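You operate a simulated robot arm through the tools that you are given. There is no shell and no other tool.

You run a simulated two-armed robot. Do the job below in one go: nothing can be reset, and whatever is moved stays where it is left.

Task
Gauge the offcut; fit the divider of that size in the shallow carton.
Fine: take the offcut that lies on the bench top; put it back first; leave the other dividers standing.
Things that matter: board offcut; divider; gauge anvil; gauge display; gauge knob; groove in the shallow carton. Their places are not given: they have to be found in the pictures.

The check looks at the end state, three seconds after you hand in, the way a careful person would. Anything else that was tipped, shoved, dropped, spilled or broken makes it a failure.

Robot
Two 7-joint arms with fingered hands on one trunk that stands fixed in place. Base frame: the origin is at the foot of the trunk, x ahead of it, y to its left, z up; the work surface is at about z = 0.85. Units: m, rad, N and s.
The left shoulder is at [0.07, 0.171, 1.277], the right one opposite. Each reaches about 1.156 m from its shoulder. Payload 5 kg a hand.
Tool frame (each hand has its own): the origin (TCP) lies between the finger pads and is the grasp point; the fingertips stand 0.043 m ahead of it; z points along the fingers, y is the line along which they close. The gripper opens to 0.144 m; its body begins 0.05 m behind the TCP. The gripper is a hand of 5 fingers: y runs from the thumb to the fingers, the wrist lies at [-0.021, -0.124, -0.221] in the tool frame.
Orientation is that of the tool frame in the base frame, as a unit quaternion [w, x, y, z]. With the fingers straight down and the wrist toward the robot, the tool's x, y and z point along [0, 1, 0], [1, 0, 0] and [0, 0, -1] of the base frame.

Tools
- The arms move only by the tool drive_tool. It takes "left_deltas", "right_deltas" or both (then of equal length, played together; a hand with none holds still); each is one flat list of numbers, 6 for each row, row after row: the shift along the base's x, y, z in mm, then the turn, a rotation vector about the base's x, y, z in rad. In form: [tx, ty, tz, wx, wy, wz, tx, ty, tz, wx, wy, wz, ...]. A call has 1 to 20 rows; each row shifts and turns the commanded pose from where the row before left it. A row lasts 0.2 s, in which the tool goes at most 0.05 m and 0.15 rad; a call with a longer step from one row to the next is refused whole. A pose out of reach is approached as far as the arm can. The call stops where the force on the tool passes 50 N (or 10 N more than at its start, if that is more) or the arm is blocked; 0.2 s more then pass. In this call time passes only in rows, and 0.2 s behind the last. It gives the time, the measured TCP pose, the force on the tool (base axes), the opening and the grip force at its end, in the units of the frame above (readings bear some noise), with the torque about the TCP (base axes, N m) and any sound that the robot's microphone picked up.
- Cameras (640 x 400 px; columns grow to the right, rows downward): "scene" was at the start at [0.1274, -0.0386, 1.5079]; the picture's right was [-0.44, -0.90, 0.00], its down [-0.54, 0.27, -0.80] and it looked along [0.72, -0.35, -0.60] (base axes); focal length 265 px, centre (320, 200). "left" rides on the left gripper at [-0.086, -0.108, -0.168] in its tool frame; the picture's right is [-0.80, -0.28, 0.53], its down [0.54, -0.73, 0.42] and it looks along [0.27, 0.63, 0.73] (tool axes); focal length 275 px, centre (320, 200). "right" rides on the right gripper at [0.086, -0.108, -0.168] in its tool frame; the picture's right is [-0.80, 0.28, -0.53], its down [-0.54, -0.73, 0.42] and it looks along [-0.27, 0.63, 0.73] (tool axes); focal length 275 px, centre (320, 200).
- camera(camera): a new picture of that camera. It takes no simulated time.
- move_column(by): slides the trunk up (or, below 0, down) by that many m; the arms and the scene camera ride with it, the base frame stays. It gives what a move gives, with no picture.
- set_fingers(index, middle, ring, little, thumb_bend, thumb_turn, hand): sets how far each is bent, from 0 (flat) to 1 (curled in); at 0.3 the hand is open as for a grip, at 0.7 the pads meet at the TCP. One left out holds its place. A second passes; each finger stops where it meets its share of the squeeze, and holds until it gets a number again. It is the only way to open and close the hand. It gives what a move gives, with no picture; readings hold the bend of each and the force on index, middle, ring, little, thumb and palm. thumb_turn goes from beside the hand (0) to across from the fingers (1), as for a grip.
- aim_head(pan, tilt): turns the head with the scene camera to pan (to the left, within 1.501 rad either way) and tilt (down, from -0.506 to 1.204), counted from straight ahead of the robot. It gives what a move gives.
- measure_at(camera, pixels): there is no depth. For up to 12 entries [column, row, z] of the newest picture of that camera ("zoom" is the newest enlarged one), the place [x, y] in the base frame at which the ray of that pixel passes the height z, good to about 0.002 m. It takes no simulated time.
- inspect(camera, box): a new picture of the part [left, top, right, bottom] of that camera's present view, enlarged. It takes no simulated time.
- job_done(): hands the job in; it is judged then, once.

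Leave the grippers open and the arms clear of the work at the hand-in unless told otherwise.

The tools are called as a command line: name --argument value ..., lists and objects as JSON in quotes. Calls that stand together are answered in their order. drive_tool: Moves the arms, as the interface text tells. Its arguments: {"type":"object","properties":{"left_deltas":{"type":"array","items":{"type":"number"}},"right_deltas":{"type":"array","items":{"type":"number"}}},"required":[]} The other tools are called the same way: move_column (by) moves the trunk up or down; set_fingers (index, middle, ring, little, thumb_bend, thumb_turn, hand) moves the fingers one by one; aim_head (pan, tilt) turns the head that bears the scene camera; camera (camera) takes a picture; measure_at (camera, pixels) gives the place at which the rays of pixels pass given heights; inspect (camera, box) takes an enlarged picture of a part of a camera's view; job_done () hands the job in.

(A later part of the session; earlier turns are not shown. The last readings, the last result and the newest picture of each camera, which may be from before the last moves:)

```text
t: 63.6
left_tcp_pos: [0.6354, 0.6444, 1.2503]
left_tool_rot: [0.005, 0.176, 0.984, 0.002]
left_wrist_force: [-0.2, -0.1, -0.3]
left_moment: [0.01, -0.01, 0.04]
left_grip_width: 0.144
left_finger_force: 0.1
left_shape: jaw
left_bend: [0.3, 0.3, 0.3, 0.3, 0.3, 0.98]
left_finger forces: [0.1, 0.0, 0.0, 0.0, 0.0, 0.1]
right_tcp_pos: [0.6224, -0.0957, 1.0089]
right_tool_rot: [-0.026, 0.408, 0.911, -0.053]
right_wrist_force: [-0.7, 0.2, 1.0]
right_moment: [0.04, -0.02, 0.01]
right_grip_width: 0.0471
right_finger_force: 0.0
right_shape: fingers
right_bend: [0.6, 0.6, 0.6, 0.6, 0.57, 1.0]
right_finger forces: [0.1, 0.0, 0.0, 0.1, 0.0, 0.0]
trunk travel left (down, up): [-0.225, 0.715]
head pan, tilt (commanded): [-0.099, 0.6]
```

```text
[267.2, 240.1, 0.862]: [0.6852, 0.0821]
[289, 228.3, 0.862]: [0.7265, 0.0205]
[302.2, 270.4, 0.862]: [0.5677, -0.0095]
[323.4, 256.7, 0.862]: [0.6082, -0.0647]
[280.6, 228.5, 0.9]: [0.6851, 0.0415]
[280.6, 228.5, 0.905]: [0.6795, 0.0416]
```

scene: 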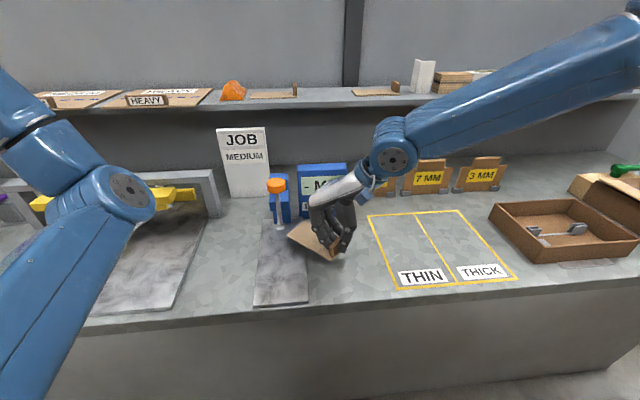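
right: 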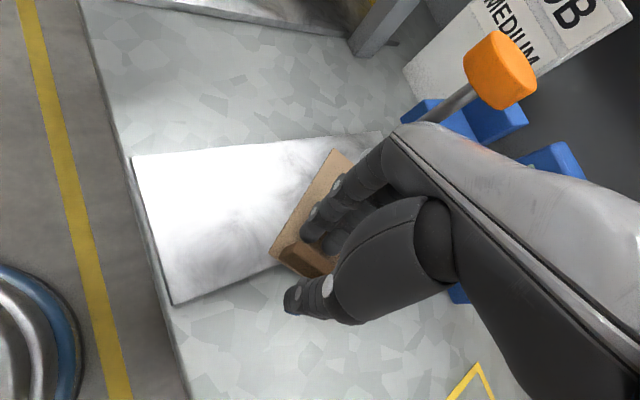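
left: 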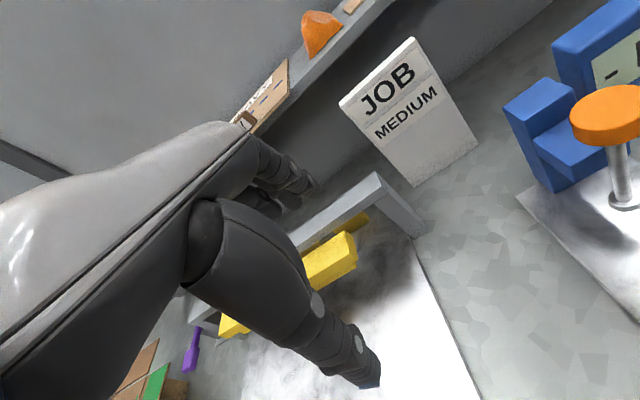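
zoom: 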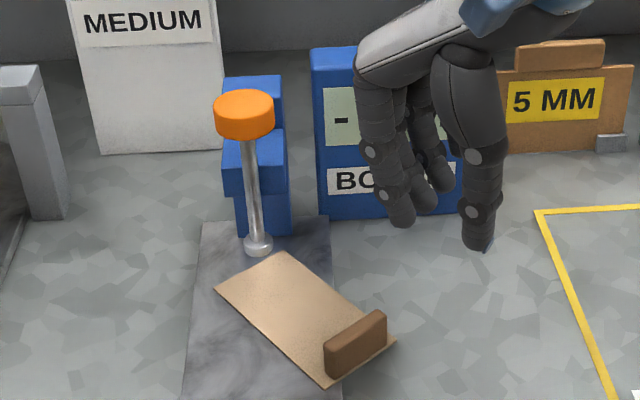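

The foot is 25 mm inside the board's far edge and well within its width. Now I close the right hand's fingers to a pinch and raise it, to press the knob from above.

drive_tool --right_deltas '[0, 0, 35, 0, 0, 0, 0, 0, 35, 0, 0, 0, 0, 0, 35, 0, 0, 0, 0, 0, 35, 0, 0, 0]'

set_fingers --hand "right" --index 0.74 --middle 0.74 --ring 0.74 --little 0.74 --thumb_bend 0.74

drive_tool --right_deltas '[12, 27, 0, 0, 0, 0, 12, 27, 0, 0, 0, 0, 12, 27, 0, 0, 0, 0, 12, 27, 0, 0, 0, 0, 14, 30, 0, 0, 0, 0]'

camera --camera "scene"

camera --camera "right"

```text
t: 64.6
left_tcp_pos: [0.635, 0.6452, 1.2507]
left_tool_rot: [0.005, 0.177, 0.984, 0.002]
left_wrist_force: [-0.3, -0.4, 0.2]
left_moment: [-0.01, -0.04, -0.01]
left_grip_width: 0.144
left_finger_force: 0.0
left_shape: jaw
left_bend: [0.3, 0.3, 0.3, 0.3, 0.3, 0.98]
left_finger forces: [0.1, 0.1, 0.0, 0.1, 0.0, 0.0]
right_tcp_pos: [0.6212, -0.0946, 1.151]
right_tool_rot: [-0.025, 0.407, 0.911, -0.054]
right_wrist_force: [-0.1, 0.6, 0.4]
right_moment: [0.01, -0.04, -0.02]
right_grip_width: 0.047
right_finger_force: 0.0
right_shape: fingers
right_bend: [0.6, 0.6, 0.6, 0.6, 0.57, 1.0]
right_finger forces: [0.0, 0.0, 0.0, 0.0, 0.1, 0.1]
trunk travel left (down, up): [-0.225, 0.715]
head pan, tilt (commanded): [-0.099, 0.6]
```

```text
t: 65.6
left_tcp_pos: [0.6367, 0.6437, 1.2499]
left_tool_rot: [0.005, 0.176, 0.984, 0.003]
left_wrist_force: [-0.2, -0.3, -0.5]
left_moment: [0.02, -0.02, -0.01]
left_grip_width: 0.1437
left_finger_force: 0.1
left_shape: jaw
left_bend: [0.3, 0.3, 0.3, 0.3, 0.3, 0.98]
left_finger forces: [0.0, 0.0, 0.0, 0.0, 0.0, 0.0]
right_tcp_pos: [0.6232, -0.0951, 1.1498]
right_tool_rot: [-0.027, 0.407, 0.911, -0.054]
right_wrist_force: [0.5, 0.9, 0.2]
right_moment: [0.02, -0.03, -0.02]
right_grip_width: 0.0017
right_finger_force: 0.1
right_shape: fingers
right_bend: [0.73, 0.74, 0.74, 0.74, 0.71, 1.0]
right_finger forces: [0.0, 0.0, 0.0, 0.0, 0.0, 0.1]
trunk travel left (down, up): [-0.225, 0.715]
head pan, tilt (commanded): [-0.099, 0.6]
```

```text
t: 66.8
left_tcp_pos: [0.6377, 0.6433, 1.2489]
left_tool_rot: [0.004, 0.177, 0.984, 0.003]
left_wrist_force: [0.5, -0.2, 0.6]
left_moment: [-0.01, 0.05, 0.0]
left_grip_width: 0.1437
left_finger_force: 0.0
left_shape: jaw
left_bend: [0.3, 0.3, 0.3, 0.3, 0.3, 0.98]
left_finger forces: [0.0, 0.0, 0.1, 0.0, 0.1, 0.0]
right_tcp_pos: [0.6713, -0.012, 1.153]
right_tool_rot: [-0.027, 0.41, 0.91, -0.052]
right_wrist_force: [0.7, -0.5, -0.9]
right_moment: [-0.01, 0.03, 0.01]
right_grip_width: 0.0016
right_finger_force: 0.1
right_shape: fingers
right_bend: [0.73, 0.74, 0.74, 0.74, 0.71, 1.0]
right_finger forces: [0.1, 0.0, 0.0, 0.0, 0.1, 0.0]
right hand out of reach, approached as far as the arm can: row 4, 5
trunk travel left (down, up): [-0.225, 0.715]
head pan, tilt (commanded): [-0.099, 0.6]
```

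```text
taken
```

scene: 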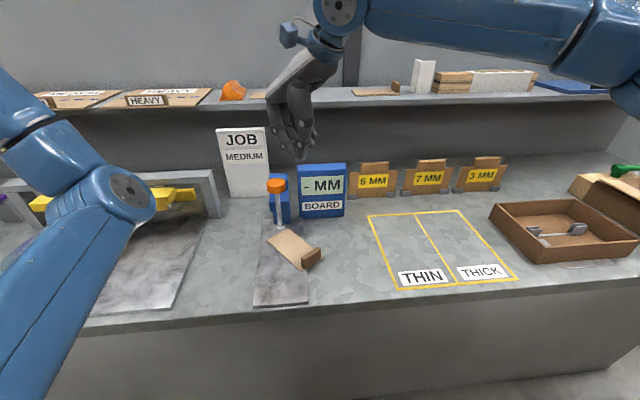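

```text
taken
```

right: 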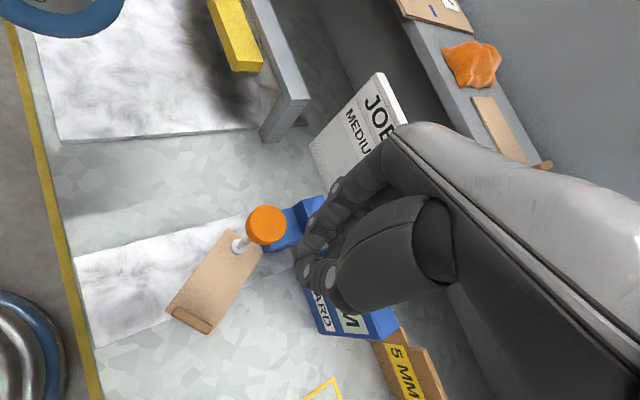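

The right hand stops short at (0.671, −0.012). I turn it further (+0.4 rad) to gain reach toward the knob at (0.684, 0.042).

drive_tool --right_deltas '[0, 0, 0, 0, 0, 0.13, 0, 0, 0, 0, 0, 0.13, 0, 0, 0, 0, 0, 0.13, 3, 13, 0, 0, 0, 0, 3, 13, 0, 0, 0, 0, 3, 13, 0, 0, 0, 0, 4, 15, 0, 0, 0, 0]'

camera --camera "right"

inspect --camera "scene" --box '[200, 100, 400, 280]'

```text
t: 68.4
left_tcp_pos: [0.6357, 0.6448, 1.249]
left_tool_rot: [0.004, 0.176, 0.984, 0.002]
left_wrist_force: [-0.7, 0.0, 0.2]
left_moment: [-0.03, 0.0, 0.03]
left_grip_width: 0.1439
left_finger_force: 0.1
left_shape: jaw
left_bend: [0.3, 0.3, 0.3, 0.3, 0.3, 0.98]
left_finger forces: [0.0, 0.0, 0.0, 0.0, 0.1, 0.0]
right_tcp_pos: [0.6694, -0.0128, 1.1529]
right_tool_rot: [-0.016, 0.226, 0.972, -0.057]
right_wrist_force: [0.5, -0.4, 0.7]
right_moment: [-0.02, -0.01, -0.01]
right_grip_width: 0.0015
right_finger_force: 0.0
right_shape: fingers
right_bend: [0.73, 0.74, 0.74, 0.74, 0.71, 1.0]
right_finger forces: [0.1, 0.0, 0.1, 0.0, 0.0, 0.0]
right hand out of reach, approached as far as the arm can: row 4, 5, 6, 7
trunk travel left (down, up): [-0.225, 0.715]
head pan, tilt (commanded): [-0.099, 0.6]
```

```text
taken
```

right: 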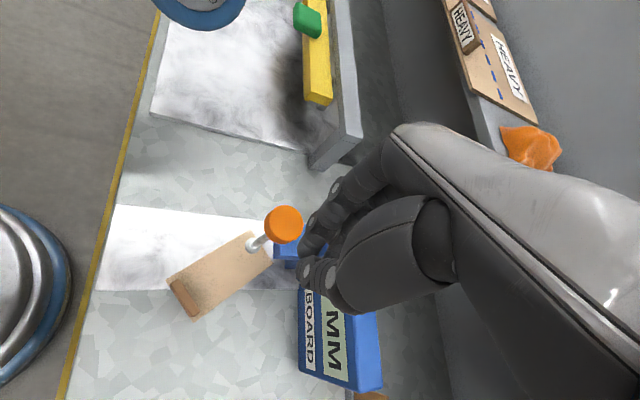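

```text
2.22 times, centred on (300, 190) of scene
```

zoom: 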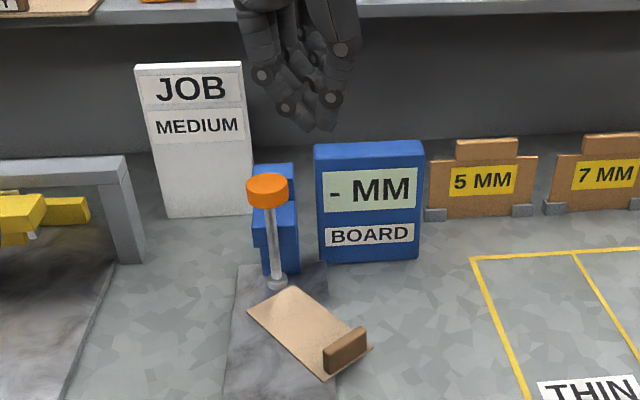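

The right arm can't go further left; the knob suits the left arm. I retreat the right hand to the right while the left hand comes in high from the left, turning to face forward.

drive_tool --right_deltas '[-8, -30, 0, 0, 0, -0.06, -8, -35, 0, 0, 0, -0.06, -8, -35, 0, 0, 0, -0.06, -8, -35, 0, 0, 0, -0.06, -8, -35, 0, 0, 0, -0.06, -8, -35, 0, 0, 0, -0.06, -8, -35, 0, 0, 0, -0.06, -8, -30, 0, 0, 0, -0.06, 0, -20, 0, 0, 0, 0, 0, -10, 0, 0, 0, 0]' --left_deltas '[3, -38, 0, 0, 0, -0.13, 3, -38, 0, 0, 0, -0.13, 3, -38, 0, 0, 0, -0.13, 3, -38, 0, 0, 0, -0.13, 3, -38, 0, 0, 0, -0.13, 3, -38, 0, 0, 0, -0.13, 3, -38, 0, 0, 0, -0.13, 3, -38, 0, 0, 0, -0.13, 3, -38, 0, 0, 0, -0.13, 3, -38, 0, 0, 0, -0.13]'

camera --camera "scene"

camera --camera "left"

```text
t: 70.6
left_tcp_pos: [0.7527, 0.3635, 1.2586]
left_tool_rot: [0.005, 0.737, 0.676, -0.001]
left_wrist_force: [0.2, 0.2, -0.9]
left_moment: [0.03, 0.0, 0.02]
left_grip_width: 0.1438
left_finger_force: 0.1
left_shape: jaw
left_bend: [0.3, 0.3, 0.3, 0.3, 0.3, 0.98]
left_finger forces: [0.1, 0.0, 0.1, 0.0, 0.1, 0.0]
left hand out of reach, approached as far as the arm can: row 7, 8, 9, 10
right_tcp_pos: [0.6049, -0.3131, 1.1527]
right_tool_rot: [-0.03, 0.449, 0.891, -0.053]
right_wrist_force: [0.3, 0.0, -0.7]
right_moment: [-0.05, 0.04, 0.02]
right_grip_width: 0.0015
right_finger_force: 0.1
right_shape: fingers
right_bend: [0.73, 0.74, 0.74, 0.74, 0.71, 1.0]
right_finger forces: [0.0, 0.1, 0.0, 0.0, 0.0, 0.1]
trunk travel left (down, up): [-0.225, 0.715]
head pan, tilt (commanded): [-0.099, 0.6]
```

```text
taken
```

scene: 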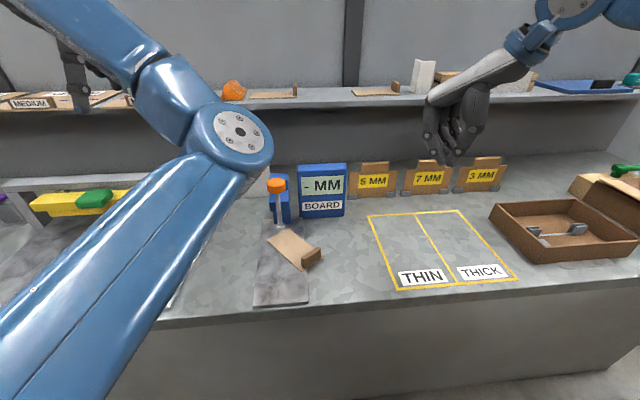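

```text
taken
```

left: 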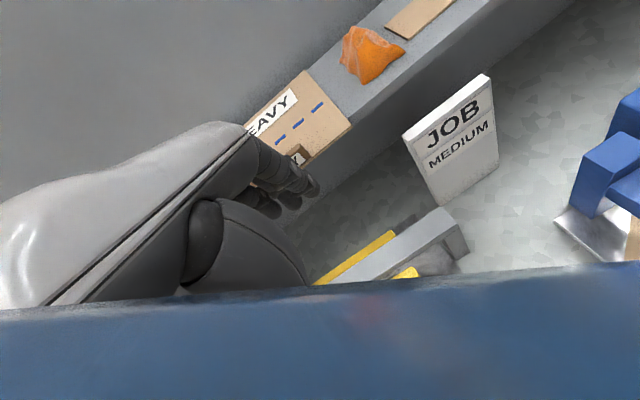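

The left arm has an awkward elbow-in posture and gets in the way. I take the left hand back out to its parking place, and will instead try the right hand with a sideways lean, so that its fingertips reach further left than its wrist.

drive_tool --left_deltas '[-11, 28, 0, 0, 0, 0.13, -11, 28, 0, 0, 0, 0.13, -11, 28, 0, 0, 0, 0.13, -11, 28, 0, 0, 0, 0.13, -11, 28, 0, 0, 0, 0.13, -11, 28, 0, 0, 0, 0.13, -11, 28, 0, 0, 0, 0.13, -11, 28, 0, 0, 0, 0.13, -11, 28, 0, 0, 0, 0.13, -11, 28, 0, 0, 0, 0.13]'

drive_tool --right_deltas '[6, 29, 0, 0, 0, 0, 6, 29, 0, 0, 0, 0, 6, 29, 0, 0, 0, 0, 6, 29, 0, 0, 0, 0, 6, 29, 0, 0, 0, 0, 6, 29, 0, 0, 0, 0, 6, 29, 0, 0, 0, 0, 6, 29, 0, 0, 0, 0, 6, 20, 0, 0, 0, 0]'

drive_tool --right_deltas '[2, 14, 0, 0.07, 0, 0, 2, 14, 0, 0.07, 0, 0, 2, 14, 0, 0.07, 0, 0, 2, 14, 0, 0.07, 0, 0, 2, 14, 0, 0.07, 0, 0]'

camera --camera "scene"

camera --camera "right"

```text
t: 72.8
left_tcp_pos: [0.6438, 0.6448, 1.2608]
left_tool_rot: [0.005, 0.176, 0.984, 0.002]
left_wrist_force: [0.5, 0.3, 0.3]
left_moment: [-0.02, -0.01, 0.01]
left_grip_width: 0.144
left_finger_force: 0.0
left_shape: jaw
left_bend: [0.3, 0.3, 0.3, 0.3, 0.3, 0.98]
left_finger forces: [0.1, 0.0, 0.1, 0.0, 0.0, 0.0]
right_tcp_pos: [0.6044, -0.3116, 1.1539]
right_tool_rot: [-0.029, 0.449, 0.892, -0.054]
right_wrist_force: [0.8, 0.4, 0.4]
right_moment: [-0.03, 0.0, 0.02]
right_grip_width: 0.0016
right_finger_force: 0.1
right_shape: fingers
right_bend: [0.73, 0.74, 0.74, 0.74, 0.71, 1.0]
right_finger forces: [0.1, 0.0, 0.1, 0.1, 0.1, 0.0]
trunk travel left (down, up): [-0.225, 0.715]
head pan, tilt (commanded): [-0.099, 0.6]
```

```text
t: 74.8
left_tcp_pos: [0.6454, 0.6418, 1.2599]
left_tool_rot: [0.004, 0.177, 0.984, 0.003]
left_wrist_force: [0.5, -0.2, 0.4]
left_moment: [0.03, 0.04, 0.02]
left_grip_width: 0.1439
left_finger_force: 0.1
left_shape: jaw
left_bend: [0.3, 0.3, 0.3, 0.3, 0.3, 0.98]
left_finger forces: [0.1, 0.0, 0.0, 0.0, 0.0, 0.0]
right_tcp_pos: [0.6612, -0.0611, 1.1515]
right_tool_rot: [-0.029, 0.449, 0.892, -0.053]
right_wrist_force: [0.3, 0.1, -0.4]
right_moment: [-0.04, -0.02, 0.01]
right_grip_width: 0.0014
right_finger_force: 0.0
right_shape: fingers
right_bend: [0.73, 0.74, 0.74, 0.74, 0.71, 1.0]
right_finger forces: [0.0, 0.1, 0.0, 0.0, 0.0, 0.1]
trunk travel left (down, up): [-0.225, 0.715]
head pan, tilt (commanded): [-0.099, 0.6]
```

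```text
t: 76.0
left_tcp_pos: [0.6439, 0.644, 1.2611]
left_tool_rot: [0.005, 0.176, 0.984, 0.002]
left_wrist_force: [-0.9, 0.5, 0.4]
left_moment: [-0.02, -0.01, -0.03]
left_grip_width: 0.1439
left_finger_force: 0.0
left_shape: jaw
left_bend: [0.3, 0.3, 0.3, 0.3, 0.3, 0.98]
left_finger forces: [0.1, 0.1, 0.0, 0.0, 0.0, 0.1]
right_tcp_pos: [0.6688, 0.0094, 1.151]
right_tool_rot: [-0.107, 0.437, 0.887, 0.104]
right_wrist_force: [-1.2, -0.9, 0.2]
right_moment: [0.01, -0.01, -0.02]
right_grip_width: 0.0014
right_finger_force: 0.2
right_shape: fingers
right_bend: [0.73, 0.74, 0.74, 0.74, 0.71, 1.0]
right_finger forces: [0.1, 0.1, 0.0, 0.0, 0.1, 0.1]
trunk travel left (down, up): [-0.225, 0.715]
head pan, tilt (commanded): [-0.099, 0.6]
```

```text
taken
```

scene: 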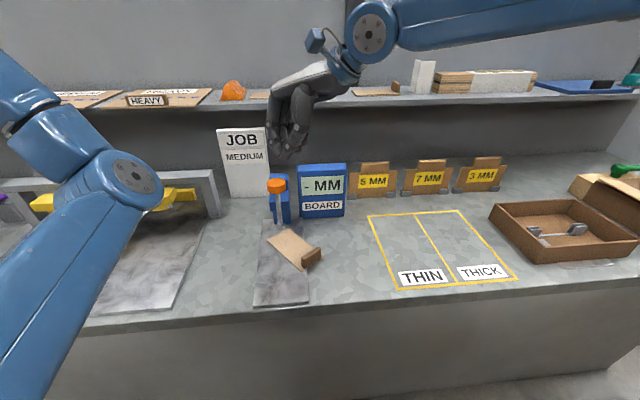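

```text
taken
```

right: 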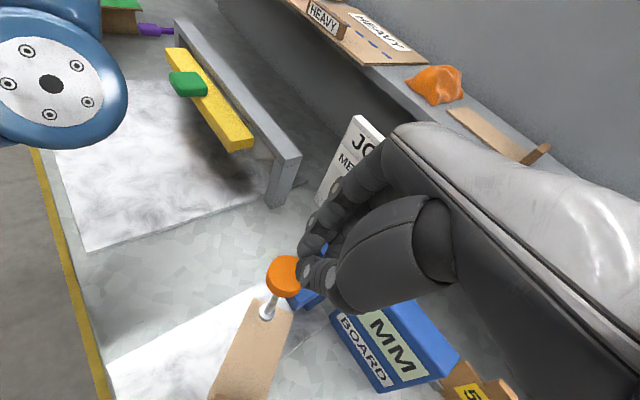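

Leaning works: the tip is now at about (0.665, 0.022). I go on +20 mm in x and y to get over the knob.

drive_tool --right_deltas '[5, 5, 0, 0.02, 0, 0, 5, 5, 0, 0.02, 0, 0, 5, 5, 0, 0.02, 0, 0, 5, 5, 0, 0.02, 0, 0, 0, 0, -15, 0, 0, 0, 0, 0, -15, 0, 0, 0]'

inspect --camera "scene" --box '[220, 90, 380, 230]'

camera --camera "right"

```text
t: 77.4
left_tcp_pos: [0.6443, 0.6436, 1.2625]
left_tool_rot: [0.005, 0.177, 0.984, 0.004]
left_wrist_force: [0.3, 0.1, 0.3]
left_moment: [0.02, -0.01, 0.02]
left_grip_width: 0.1438
left_finger_force: 0.0
left_shape: jaw
left_bend: [0.3, 0.3, 0.3, 0.3, 0.3, 0.98]
left_finger forces: [0.0, 0.0, 0.1, 0.0, 0.1, 0.0]
right_tcp_pos: [0.6893, 0.0281, 1.1221]
right_tool_rot: [-0.123, 0.433, 0.882, 0.14]
right_wrist_force: [0.3, 0.2, 0.1]
right_moment: [-0.03, -0.01, 0.02]
right_grip_width: 0.0017
right_finger_force: 0.1
right_shape: fingers
right_bend: [0.73, 0.74, 0.74, 0.74, 0.71, 1.0]
right_finger forces: [0.1, 0.1, 0.0, 0.0, 0.0, 0.1]
trunk travel left (down, up): [-0.225, 0.715]
head pan, tilt (commanded): [-0.099, 0.6]
```

```text
2.86 times, centred on (300, 160) of scene
```

zoom: 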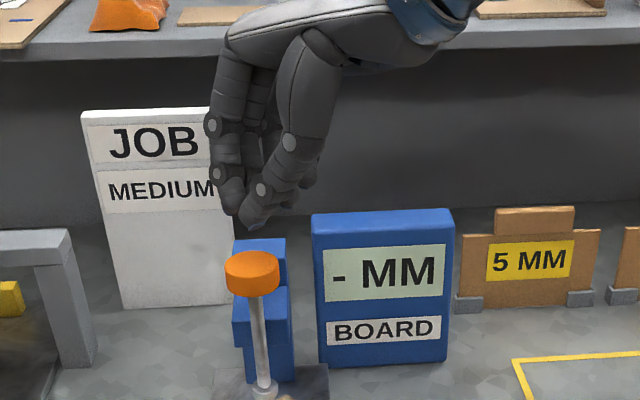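

```text
taken
```

right: 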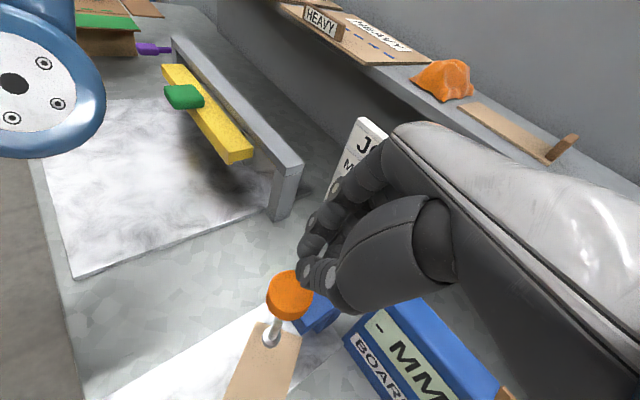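

The pinched tip is right above the knob and the display is visible. I check the tip's position (scene (274,168), right (318,268)).

measure_at --camera "scene" --pixels '[[273.8, 167.7, 1.06], [273.8, 167.7, 1.07], [273.8, 167.7, 1.08], [273.8, 167.7, 1.09]]'

measure_at --camera "right" --pixels '[[305, 275, 1.06], [305, 275, 1.07], [305, 275, 1.08], [305, 275, 1.09], [290, 285, 1.041], [312, 262, 1.08]]'

inspect --camera "right" --box '[240, 200, 400, 340]'

```text
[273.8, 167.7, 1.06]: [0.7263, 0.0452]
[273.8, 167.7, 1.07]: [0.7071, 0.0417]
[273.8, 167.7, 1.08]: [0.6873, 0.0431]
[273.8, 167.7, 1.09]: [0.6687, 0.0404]
```

```text
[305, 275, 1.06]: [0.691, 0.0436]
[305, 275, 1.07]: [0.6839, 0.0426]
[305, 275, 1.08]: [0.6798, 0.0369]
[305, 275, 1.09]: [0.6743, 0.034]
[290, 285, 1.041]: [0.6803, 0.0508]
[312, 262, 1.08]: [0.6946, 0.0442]
```

```text
2.86 times, centred on (320, 270) of right
```

zoom: 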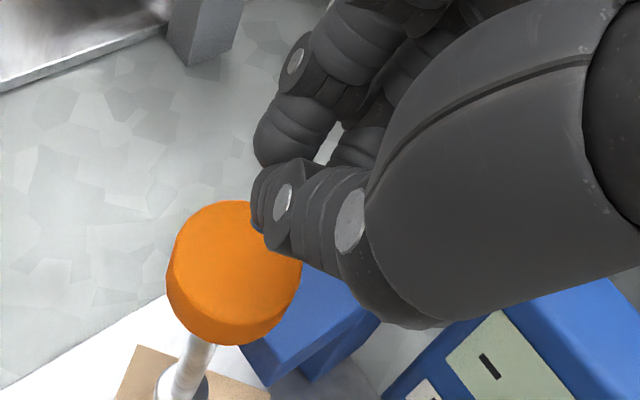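

The tip is centred over the knob, about 37 mm above it. I descend toward it.

drive_tool --right_deltas '[0, 0, -12, 0, 0, 0, 0, 0, -12, 0, 0, 0, 0, 0, -8, 0, 0, 0]'

inspect --camera "scene" --box '[220, 110, 380, 250]'

```text
t: 78.2
left_tcp_pos: [0.6433, 0.6441, 1.2609]
left_tool_rot: [0.004, 0.177, 0.984, 0.003]
left_wrist_force: [0.2, 0.5, 0.2]
left_moment: [-0.02, -0.02, 0.01]
left_grip_width: 0.144
left_finger_force: 0.0
left_shape: jaw
left_bend: [0.3, 0.3, 0.3, 0.3, 0.3, 0.98]
left_finger forces: [0.1, 0.1, 0.0, 0.0, 0.1, 0.0]
right_tcp_pos: [0.6875, 0.0304, 1.0909]
right_tool_rot: [-0.123, 0.432, 0.882, 0.139]
right_wrist_force: [1.2, -0.7, 3.0]
right_moment: [-0.03, -0.01, 0.03]
right_grip_width: 0.0015
right_finger_force: 0.0
right_shape: fingers
right_bend: [0.73, 0.74, 0.74, 0.74, 0.72, 1.0]
right_finger forces: [0.1, 0.1, 0.1, 0.1, 0.0, 0.1]
trunk travel left (down, up): [-0.225, 0.715]
head pan, tilt (commanded): [-0.099, 0.6]
```

```text
2.86 times, centred on (300, 180) of scene
```

zoom: 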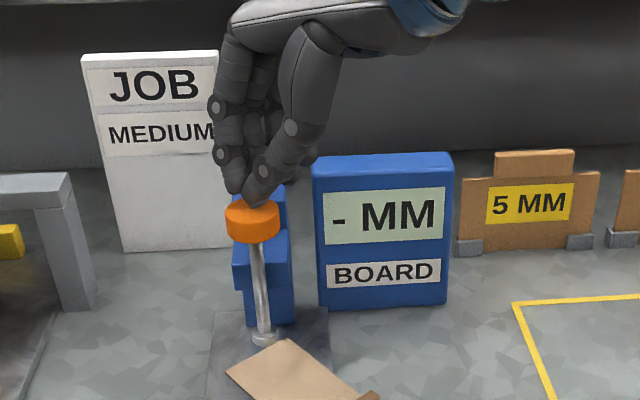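

The tip touches the knob (3 N). I press down in 5 mm steps.

drive_tool --right_deltas '[0, 0, -5, 0, 0, 0, 0, 0, -5, 0, 0, 0, 0, 0, -5, 0, 0, 0, 0, 0, -5, 0, 0, 0]'

inspect --camera "scene" --box '[220, 130, 380, 270]'

```text
t: 79.2
left_tcp_pos: [0.6439, 0.6446, 1.2613]
left_tool_rot: [0.004, 0.176, 0.984, 0.003]
left_wrist_force: [0.0, 0.4, 0.0]
left_moment: [-0.02, 0.0, 0.02]
left_grip_width: 0.144
left_finger_force: 0.0
left_shape: jaw
left_bend: [0.3, 0.3, 0.3, 0.3, 0.3, 0.98]
left_finger forces: [0.0, 0.1, 0.0, 0.1, 0.1, 0.0]
right_tcp_pos: [0.6882, 0.0296, 1.0696]
right_tool_rot: [-0.124, 0.431, 0.883, 0.139]
right_wrist_force: [0.2, 0.9, 3.8]
right_moment: [0.02, 0.0, -0.04]
right_grip_width: 0.0014
right_finger_force: 0.0
right_shape: fingers
right_bend: [0.73, 0.74, 0.74, 0.74, 0.72, 1.0]
right_finger forces: [0.0, 0.0, 0.1, 0.0, 0.1, 0.1]
trunk travel left (down, up): [-0.225, 0.715]
head pan, tilt (commanded): [-0.099, 0.6]
```

```text
2.86 times, centred on (300, 200) of scene
```

zoom: 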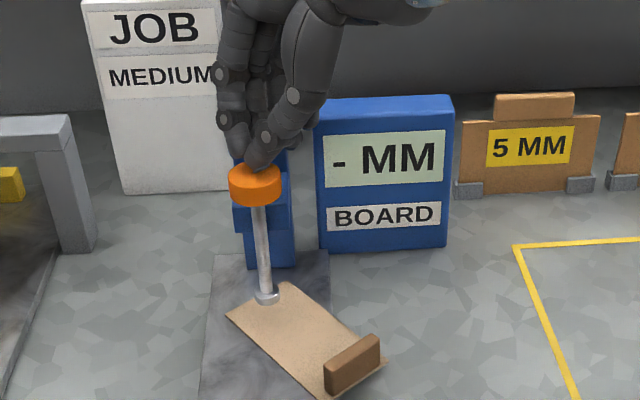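

The knob goes down with about 4 N. I continue pressing.

drive_tool --right_deltas '[0, 0, -4, 0, 0, 0, 0, 0, -4, 0, 0, 0, 0, 0, -3, 0, 0, 0]'

inspect --camera "scene" --box '[220, 130, 380, 270]'

```text
t: 80.0
left_tcp_pos: [0.6436, 0.6442, 1.2614]
left_tool_rot: [0.004, 0.177, 0.984, 0.002]
left_wrist_force: [0.2, 0.2, -0.8]
left_moment: [-0.02, -0.02, -0.03]
left_grip_width: 0.1436
left_finger_force: 0.0
left_shape: jaw
left_bend: [0.3, 0.3, 0.3, 0.3, 0.3, 0.98]
left_finger forces: [0.0, 0.0, 0.0, 0.1, 0.1, 0.0]
right_tcp_pos: [0.6896, 0.0296, 1.06]
right_tool_rot: [-0.124, 0.432, 0.882, 0.14]
right_wrist_force: [-0.6, 0.2, 4.6]
right_moment: [0.03, 0.03, 0.0]
right_grip_width: 0.0011
right_finger_force: 0.1
right_shape: fingers
right_bend: [0.73, 0.74, 0.74, 0.74, 0.72, 1.0]
right_finger forces: [0.1, 0.0, 0.0, 0.0, 0.0, 0.1]
trunk travel left (down, up): [-0.225, 0.715]
head pan, tilt (commanded): [-0.099, 0.6]
heard: click
```

```text
2.86 times, centred on (300, 200) of scene
```

zoom: 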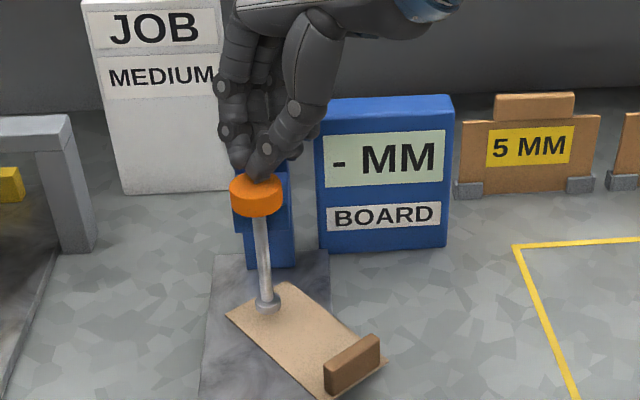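

A click was heard, display still "- MM". I press a little further and look again.

drive_tool --right_deltas '[0, 0, -3, 0, 0, 0, 0, 0, -2, 0, 0, 0]'

inspect --camera "scene" --box '[220, 130, 380, 270]'

```text
t: 80.6
left_tcp_pos: [0.6428, 0.6443, 1.2603]
left_tool_rot: [0.005, 0.176, 0.984, 0.002]
left_wrist_force: [0.3, -0.4, -0.5]
left_moment: [-0.02, -0.01, 0.01]
left_grip_width: 0.1438
left_finger_force: 0.0
left_shape: jaw
left_bend: [0.3, 0.3, 0.3, 0.3, 0.3, 0.98]
left_finger forces: [0.1, 0.1, 0.0, 0.1, 0.0, 0.0]
right_tcp_pos: [0.689, 0.03, 1.0543]
right_tool_rot: [-0.124, 0.432, 0.882, 0.14]
right_wrist_force: [-2.4, -0.1, 3.5]
right_moment: [0.0, 0.08, 0.0]
right_grip_width: 0.0013
right_finger_force: 0.1
right_shape: fingers
right_bend: [0.73, 0.74, 0.74, 0.74, 0.72, 1.0]
right_finger forces: [0.1, 0.1, 0.0, 0.0, 0.0, 0.0]
trunk travel left (down, up): [-0.225, 0.715]
head pan, tilt (commanded): [-0.099, 0.6]
```

```text
2.86 times, centred on (300, 200) of scene
```

zoom: 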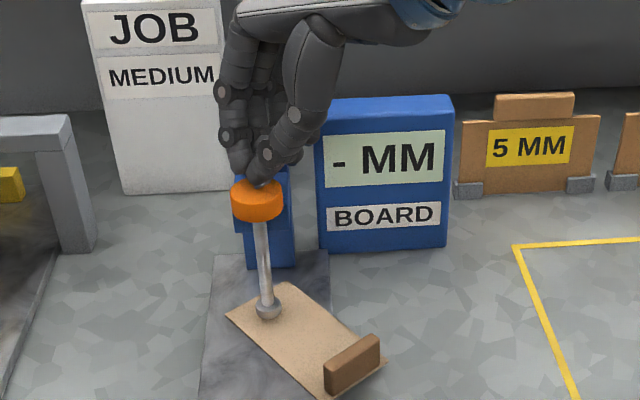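

The foot nears the board. I press further in small steps.

drive_tool --right_deltas '[0, 0, -2, 0, 0, 0, 0, 0, -2, 0, 0, 0, 0, 0, -2, 0, 0, 0]'

inspect --camera "scene" --box '[220, 130, 380, 270]'

```text
t: 81.4
left_tcp_pos: [0.6442, 0.6443, 1.2625]
left_tool_rot: [0.004, 0.176, 0.984, 0.003]
left_wrist_force: [0.6, 0.4, -0.8]
left_moment: [0.0, 0.02, 0.03]
left_grip_width: 0.1439
left_finger_force: 0.2
left_shape: jaw
left_bend: [0.3, 0.3, 0.3, 0.3, 0.3, 0.98]
left_finger forces: [0.1, 0.0, 0.0, 0.0, 0.0, 0.0]
right_tcp_pos: [0.6878, 0.0279, 1.0473]
right_tool_rot: [-0.124, 0.432, 0.882, 0.139]
right_wrist_force: [0.3, -0.1, 4.0]
right_moment: [0.01, 0.03, -0.04]
right_grip_width: 0.0015
right_finger_force: 0.0
right_shape: fingers
right_bend: [0.73, 0.74, 0.74, 0.74, 0.72, 1.0]
right_finger forces: [0.1, 0.0, 0.0, 0.0, 0.0, 0.1]
trunk travel left (down, up): [-0.225, 0.715]
head pan, tilt (commanded): [-0.099, 0.6]
```

```text
2.86 times, centred on (300, 200) of scene
```

zoom: 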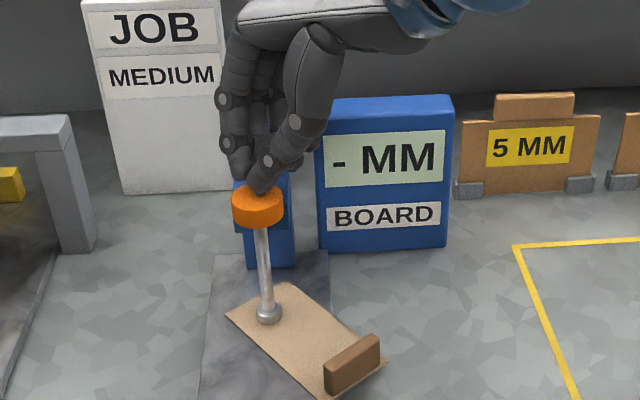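

Still about 4 N. Further small steps until the force rises.

drive_tool --right_deltas '[0, 0, -2, 0, 0, 0, 0, 0, -2, 0, 0, 0]'

inspect --camera "scene" --box '[220, 130, 380, 270]'

```text
t: 82.0
left_tcp_pos: [0.6431, 0.6442, 1.2617]
left_tool_rot: [0.005, 0.176, 0.984, 0.003]
left_wrist_force: [0.3, 0.3, -0.4]
left_moment: [0.0, 0.05, -0.01]
left_grip_width: 0.144
left_finger_force: 0.1
left_shape: jaw
left_bend: [0.3, 0.3, 0.3, 0.3, 0.3, 0.98]
left_finger forces: [0.1, 0.0, 0.0, 0.0, 0.0, 0.1]
right_tcp_pos: [0.6881, 0.0303, 1.0461]
right_tool_rot: [-0.123, 0.432, 0.882, 0.14]
right_wrist_force: [-1.5, -2.0, 12.3]
right_moment: [-0.04, 0.14, 0.01]
right_grip_width: 0.0012
right_finger_force: 11.1
right_shape: fingers
right_bend: [0.73, 0.74, 0.74, 0.74, 0.72, 1.0]
right_finger forces: [0.0, 0.1, 0.0, 0.0, 23.1, 0.0]
trunk travel left (down, up): [-0.225, 0.715]
head pan, tilt (commanded): [-0.099, 0.6]
```

```text
2.86 times, centred on (300, 200) of scene
```

zoom: 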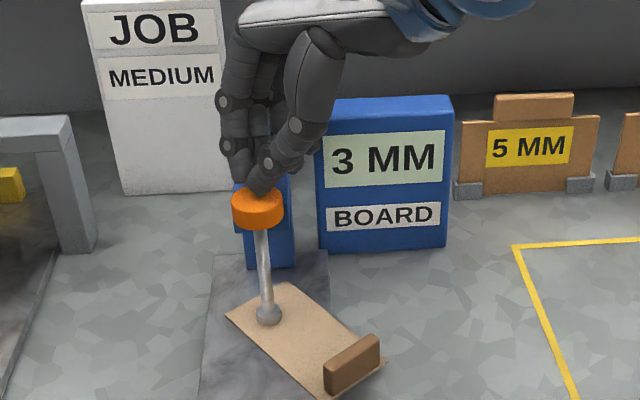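

The display now shows "3 MM". I enlarge it to be sure.

inspect --camera "scene" --box '[295, 155, 355, 220]'

```text
6.15 times, centred on (325, 188) of scene
```

zoom: 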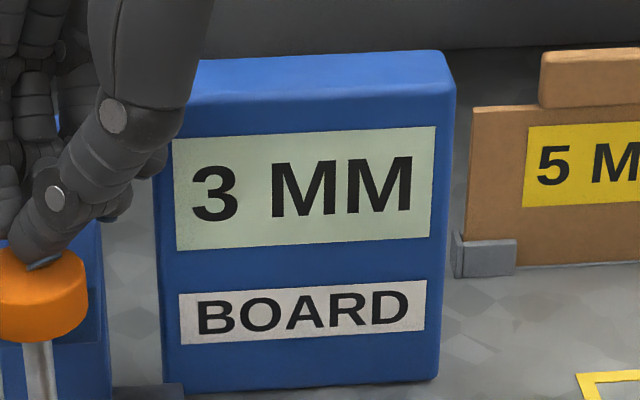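

It clearly reads 3 MM. Now I release the knob by rising slowly and watch it come up.

drive_tool --right_deltas '[0, 0, 4, 0, 0, 0, 0, 0, 6, 0, 0, 0, 0, 0, 10, 0, 0, 0, 0, 0, 12, 0, 0, 0, 0, 0, 15, 0, 0, 0, 0, 0, 20, 0, 0, 0, 0, 0, 30, 0, 0, 0]'

inspect --camera "scene" --box '[220, 130, 380, 270]'

```text
t: 83.6
left_tcp_pos: [0.6436, 0.6439, 1.2619]
left_tool_rot: [0.005, 0.176, 0.984, 0.003]
left_wrist_force: [-0.7, 0.3, 0.0]
left_moment: [-0.01, -0.06, 0.01]
left_grip_width: 0.1441
left_finger_force: 0.1
left_shape: jaw
left_bend: [0.3, 0.3, 0.3, 0.3, 0.3, 0.98]
left_finger forces: [0.1, 0.0, 0.1, 0.1, 0.0, 0.0]
right_tcp_pos: [0.6876, 0.0295, 1.1419]
right_tool_rot: [-0.124, 0.432, 0.882, 0.139]
right_wrist_force: [-0.1, 0.3, 0.0]
right_moment: [-0.01, 0.01, 0.01]
right_grip_width: 0.0015
right_finger_force: 0.1
right_shape: fingers
right_bend: [0.73, 0.74, 0.74, 0.74, 0.72, 1.0]
right_finger forces: [0.1, 0.1, 0.0, 0.0, 0.0, 0.0]
trunk travel left (down, up): [-0.225, 0.715]
head pan, tilt (commanded): [-0.099, 0.6]
```

```text
2.86 times, centred on (300, 200) of scene
```

zoom: 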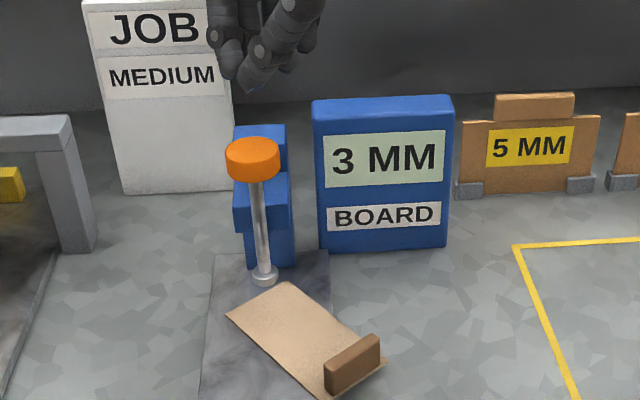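

The knob sprang back up; the display keeps 3 MM. Next I put the offcut back. I move the right hand back to the right, upright again, opening the fingers on the way to regrasp the block along the same path I left it.

drive_tool --right_deltas '[-6, -20, 5, -0.0614, 0, 0, -7, -20, 0, -0.0614, 0, 0, -7, -20, 0, -0.0614, 0, 0, -7, -20, 0, -0.0614, 0, 0, -7, -20, 0, -0.0614, 0, 0, -7, -20, 0, -0.0614, 0.0, 0, -7, -10, 0, -0.0614, 0, 0, -6, 0, -20, 0, 0, 0.045, -6, 0, -20, 0, 0, 0.045]'

set_fingers --hand "right" --index 0.58 --middle 0.58 --ring 0.58 --little 0.58 --thumb_bend 0.58

inspect --camera "scene" --box '[220, 110, 400, 270]'

```text
t: 85.6
left_tcp_pos: [0.6437, 0.6422, 1.2615]
left_tool_rot: [0.003, 0.177, 0.984, 0.004]
left_wrist_force: [-0.4, -0.3, -0.1]
left_moment: [0.02, 0.02, -0.01]
left_grip_width: 0.144
left_finger_force: 0.0
left_shape: jaw
left_bend: [0.3, 0.3, 0.3, 0.3, 0.3, 0.98]
left_finger forces: [0.0, 0.0, 0.0, 0.0, 0.0, 0.1]
right_tcp_pos: [0.6284, -0.1013, 1.1061]
right_tool_rot: [-0.027, 0.408, 0.911, -0.053]
right_wrist_force: [0.3, -0.6, -0.2]
right_moment: [0.01, 0.0, -0.03]
right_grip_width: 0.0014
right_finger_force: 0.0
right_shape: fingers
right_bend: [0.73, 0.74, 0.74, 0.74, 0.72, 1.0]
right_finger forces: [0.1, 0.0, 0.1, 0.1, 0.0, 0.0]
trunk travel left (down, up): [-0.225, 0.715]
head pan, tilt (commanded): [-0.099, 0.6]
```

```text
t: 86.6
left_tcp_pos: [0.6447, 0.645, 1.2622]
left_tool_rot: [0.004, 0.176, 0.984, 0.003]
left_wrist_force: [-1.0, -0.1, 0.3]
left_moment: [0.05, -0.02, -0.03]
left_grip_width: 0.1439
left_finger_force: 0.0
left_shape: jaw
left_bend: [0.3, 0.3, 0.3, 0.3, 0.3, 0.98]
left_finger forces: [0.0, 0.0, 0.0, 0.0, 0.1, 0.0]
right_tcp_pos: [0.6289, -0.1015, 1.1055]
right_tool_rot: [-0.027, 0.408, 0.911, -0.053]
right_wrist_force: [-0.1, 0.4, 0.4]
right_moment: [0.03, -0.03, -0.01]
right_grip_width: 0.0522
right_finger_force: 0.1
right_shape: fingers
right_bend: [0.57, 0.57, 0.57, 0.57, 0.57, 1.0]
right_finger forces: [0.0, 0.0, 0.1, 0.1, 0.0, 0.1]
trunk travel left (down, up): [-0.225, 0.715]
head pan, tilt (commanded): [-0.099, 0.6]
```

```text
2.50 times, centred on (310, 190) of scene
```

zoom: 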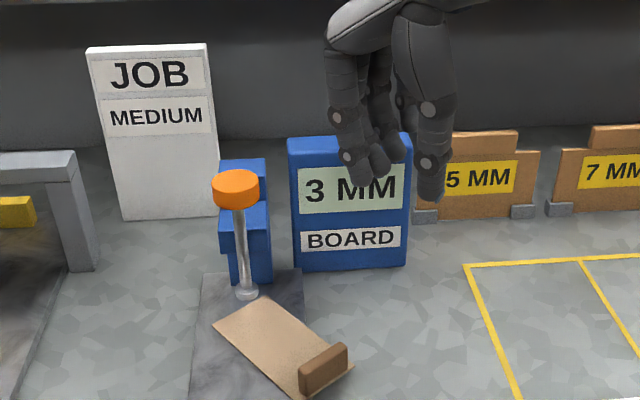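

The hand has the same orientation as when I let go. I descend beside the block and slide in along its length.

drive_tool --right_deltas '[-1, 8, -38, 0, 0, 0, -1, 8, -38, 0, 0, 0, -2, 9, -38, 0, 0, 0, -2, 9, -32, 0, 0, 0]'

inspect --camera "scene" --box '[230, 160, 370, 275]'

camera --camera "right"

```text
t: 87.6
left_tcp_pos: [0.646, 0.6434, 1.2605]
left_tool_rot: [0.004, 0.177, 0.984, 0.003]
left_wrist_force: [0.7, 1.7, 0.4]
left_moment: [0.0, 0.04, -0.01]
left_grip_width: 0.1436
left_finger_force: 0.0
left_shape: jaw
left_bend: [0.3, 0.3, 0.3, 0.3, 0.3, 0.98]
left_finger forces: [0.0, 0.0, 0.0, 0.0, 0.0, 0.0]
right_tcp_pos: [0.6246, -0.0675, 0.9584]
right_tool_rot: [-0.028, 0.408, 0.911, -0.054]
right_wrist_force: [0.4, 0.4, -0.1]
right_moment: [0.01, 0.03, -0.01]
right_grip_width: 0.0525
right_finger_force: 0.0
right_shape: fingers
right_bend: [0.57, 0.57, 0.57, 0.57, 0.57, 1.0]
right_finger forces: [0.0, 0.1, 0.0, 0.0, 0.0, 0.0]
trunk travel left (down, up): [-0.225, 0.715]
head pan, tilt (commanded): [-0.099, 0.6]
```

```text
3.48 times, centred on (300, 218) of scene
```

zoom: 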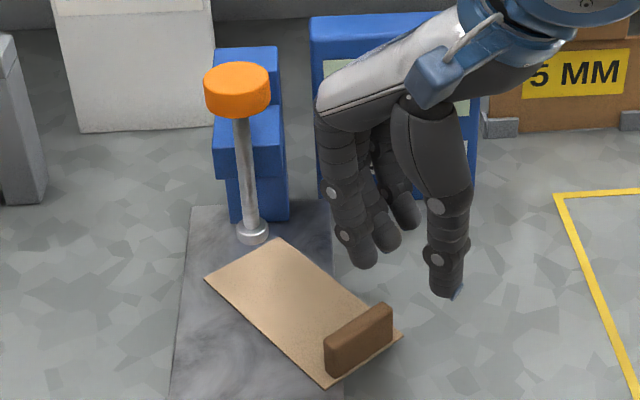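

```text
taken
```

right: 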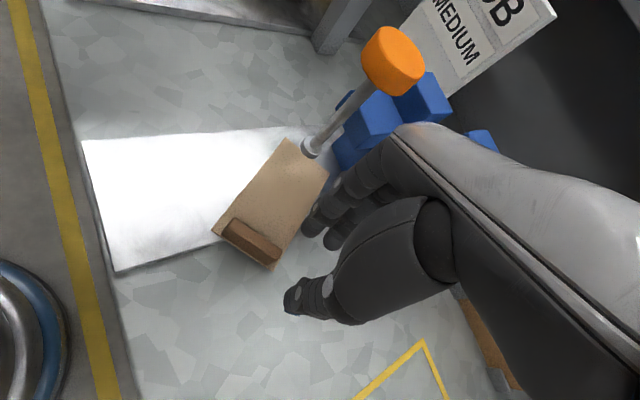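

Fingers and thumb straddle the block's line. I slide in along it to the grasp position.

drive_tool --right_deltas '[-6, 8, -5, 0, 0, 0, -6, 8, -5, 0, 0, 0, -6, 8, -5, 0, 0, 0, -6, 8, -5, 0, 0, 0, -6.5, 10, -7, 0, 0, 0]'

inspect --camera "scene" --box '[230, 160, 370, 275]'

inspect --camera "right" --box '[220, 170, 400, 330]'

```text
t: 88.8
left_tcp_pos: [0.6442, 0.6438, 1.2615]
left_tool_rot: [0.004, 0.176, 0.984, 0.002]
left_wrist_force: [-0.7, -0.5, -0.7]
left_moment: [0.0, 0.01, 0.02]
left_grip_width: 0.1438
left_finger_force: 0.0
left_shape: jaw
left_bend: [0.3, 0.3, 0.3, 0.3, 0.3, 0.98]
left_finger forces: [0.1, 0.0, 0.0, 0.0, 0.0, 0.0]
right_tcp_pos: [0.592, -0.0244, 0.9335]
right_tool_rot: [-0.026, 0.408, 0.911, -0.054]
right_wrist_force: [-0.6, -0.5, 0.4]
right_moment: [0.02, 0.0, 0.0]
right_grip_width: 0.0528
right_finger_force: 0.1
right_shape: fingers
right_bend: [0.57, 0.57, 0.57, 0.57, 0.57, 1.0]
right_finger forces: [0.1, 0.0, 0.0, 0.1, 0.1, 0.1]
trunk travel left (down, up): [-0.225, 0.715]
head pan, tilt (commanded): [-0.099, 0.6]
```

```text
3.48 times, centred on (300, 218) of scene
```

zoom: 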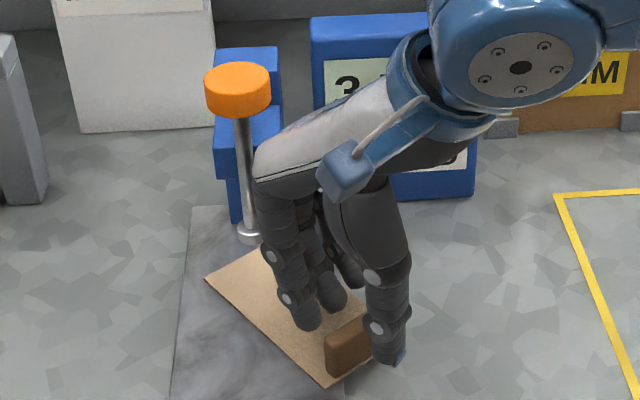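

```text
2.50 times, centred on (310, 250) of right
```

zoom: 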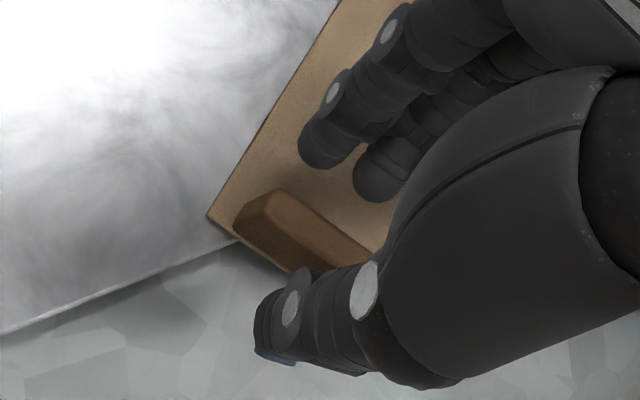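

Well placed. I close part way (0.65), then lower to the grasp height.

set_fingers --hand "right" --index 0.65 --middle 0.65 --ring 0.65 --little 0.65 --thumb_bend 0.63

drive_tool --right_deltas '[0, 0, -6, 0, 0, 0, 0, 0, -6, 0, 0, 0, 0, 0, -5, 0, 0, 0]'

inspect --camera "right" --box '[220, 170, 400, 330]'

```text
t: 89.8
left_tcp_pos: [0.6453, 0.6429, 1.2613]
left_tool_rot: [0.004, 0.176, 0.984, 0.002]
left_wrist_force: [0.8, -0.1, -0.1]
left_moment: [-0.01, 0.04, -0.02]
left_grip_width: 0.1436
left_finger_force: 0.0
left_shape: jaw
left_bend: [0.3, 0.3, 0.3, 0.3, 0.3, 0.98]
left_finger forces: [0.0, 0.0, 0.1, 0.0, 0.1, 0.0]
right_tcp_pos: [0.592, -0.0237, 0.9329]
right_tool_rot: [-0.027, 0.408, 0.911, -0.055]
right_wrist_force: [-0.3, -0.2, 0.0]
right_moment: [0.04, 0.02, 0.01]
right_grip_width: 0.029
right_finger_force: 0.0
right_shape: fingers
right_bend: [0.65, 0.65, 0.65, 0.65, 0.63, 1.0]
right_finger forces: [0.0, 0.1, 0.0, 0.0, 0.0, 0.0]
trunk travel left (down, up): [-0.225, 0.715]
head pan, tilt (commanded): [-0.099, 0.6]
```

```text
t: 90.6
left_tcp_pos: [0.644, 0.6434, 1.261]
left_tool_rot: [0.004, 0.176, 0.984, 0.003]
left_wrist_force: [0.5, 0.1, -0.4]
left_moment: [0.03, 0.0, 0.02]
left_grip_width: 0.1439
left_finger_force: 0.0
left_shape: jaw
left_bend: [0.3, 0.3, 0.3, 0.3, 0.3, 0.98]
left_finger forces: [0.1, 0.1, 0.1, 0.0, 0.0, 0.1]
right_tcp_pos: [0.5928, -0.0244, 0.9159]
right_tool_rot: [-0.027, 0.408, 0.911, -0.054]
right_wrist_force: [0.0, 0.3, 0.5]
right_moment: [-0.01, -0.01, -0.03]
right_grip_width: 0.0289
right_finger_force: 0.1
right_shape: fingers
right_bend: [0.65, 0.65, 0.65, 0.65, 0.63, 1.0]
right_finger forces: [0.1, 0.0, 0.1, 0.0, 0.0, 0.1]
trunk travel left (down, up): [-0.225, 0.715]
head pan, tilt (commanded): [-0.099, 0.6]
```

```text
2.50 times, centred on (310, 250) of right
```

zoom: 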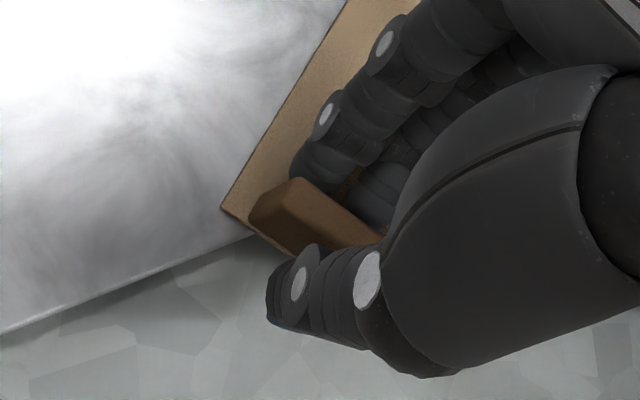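

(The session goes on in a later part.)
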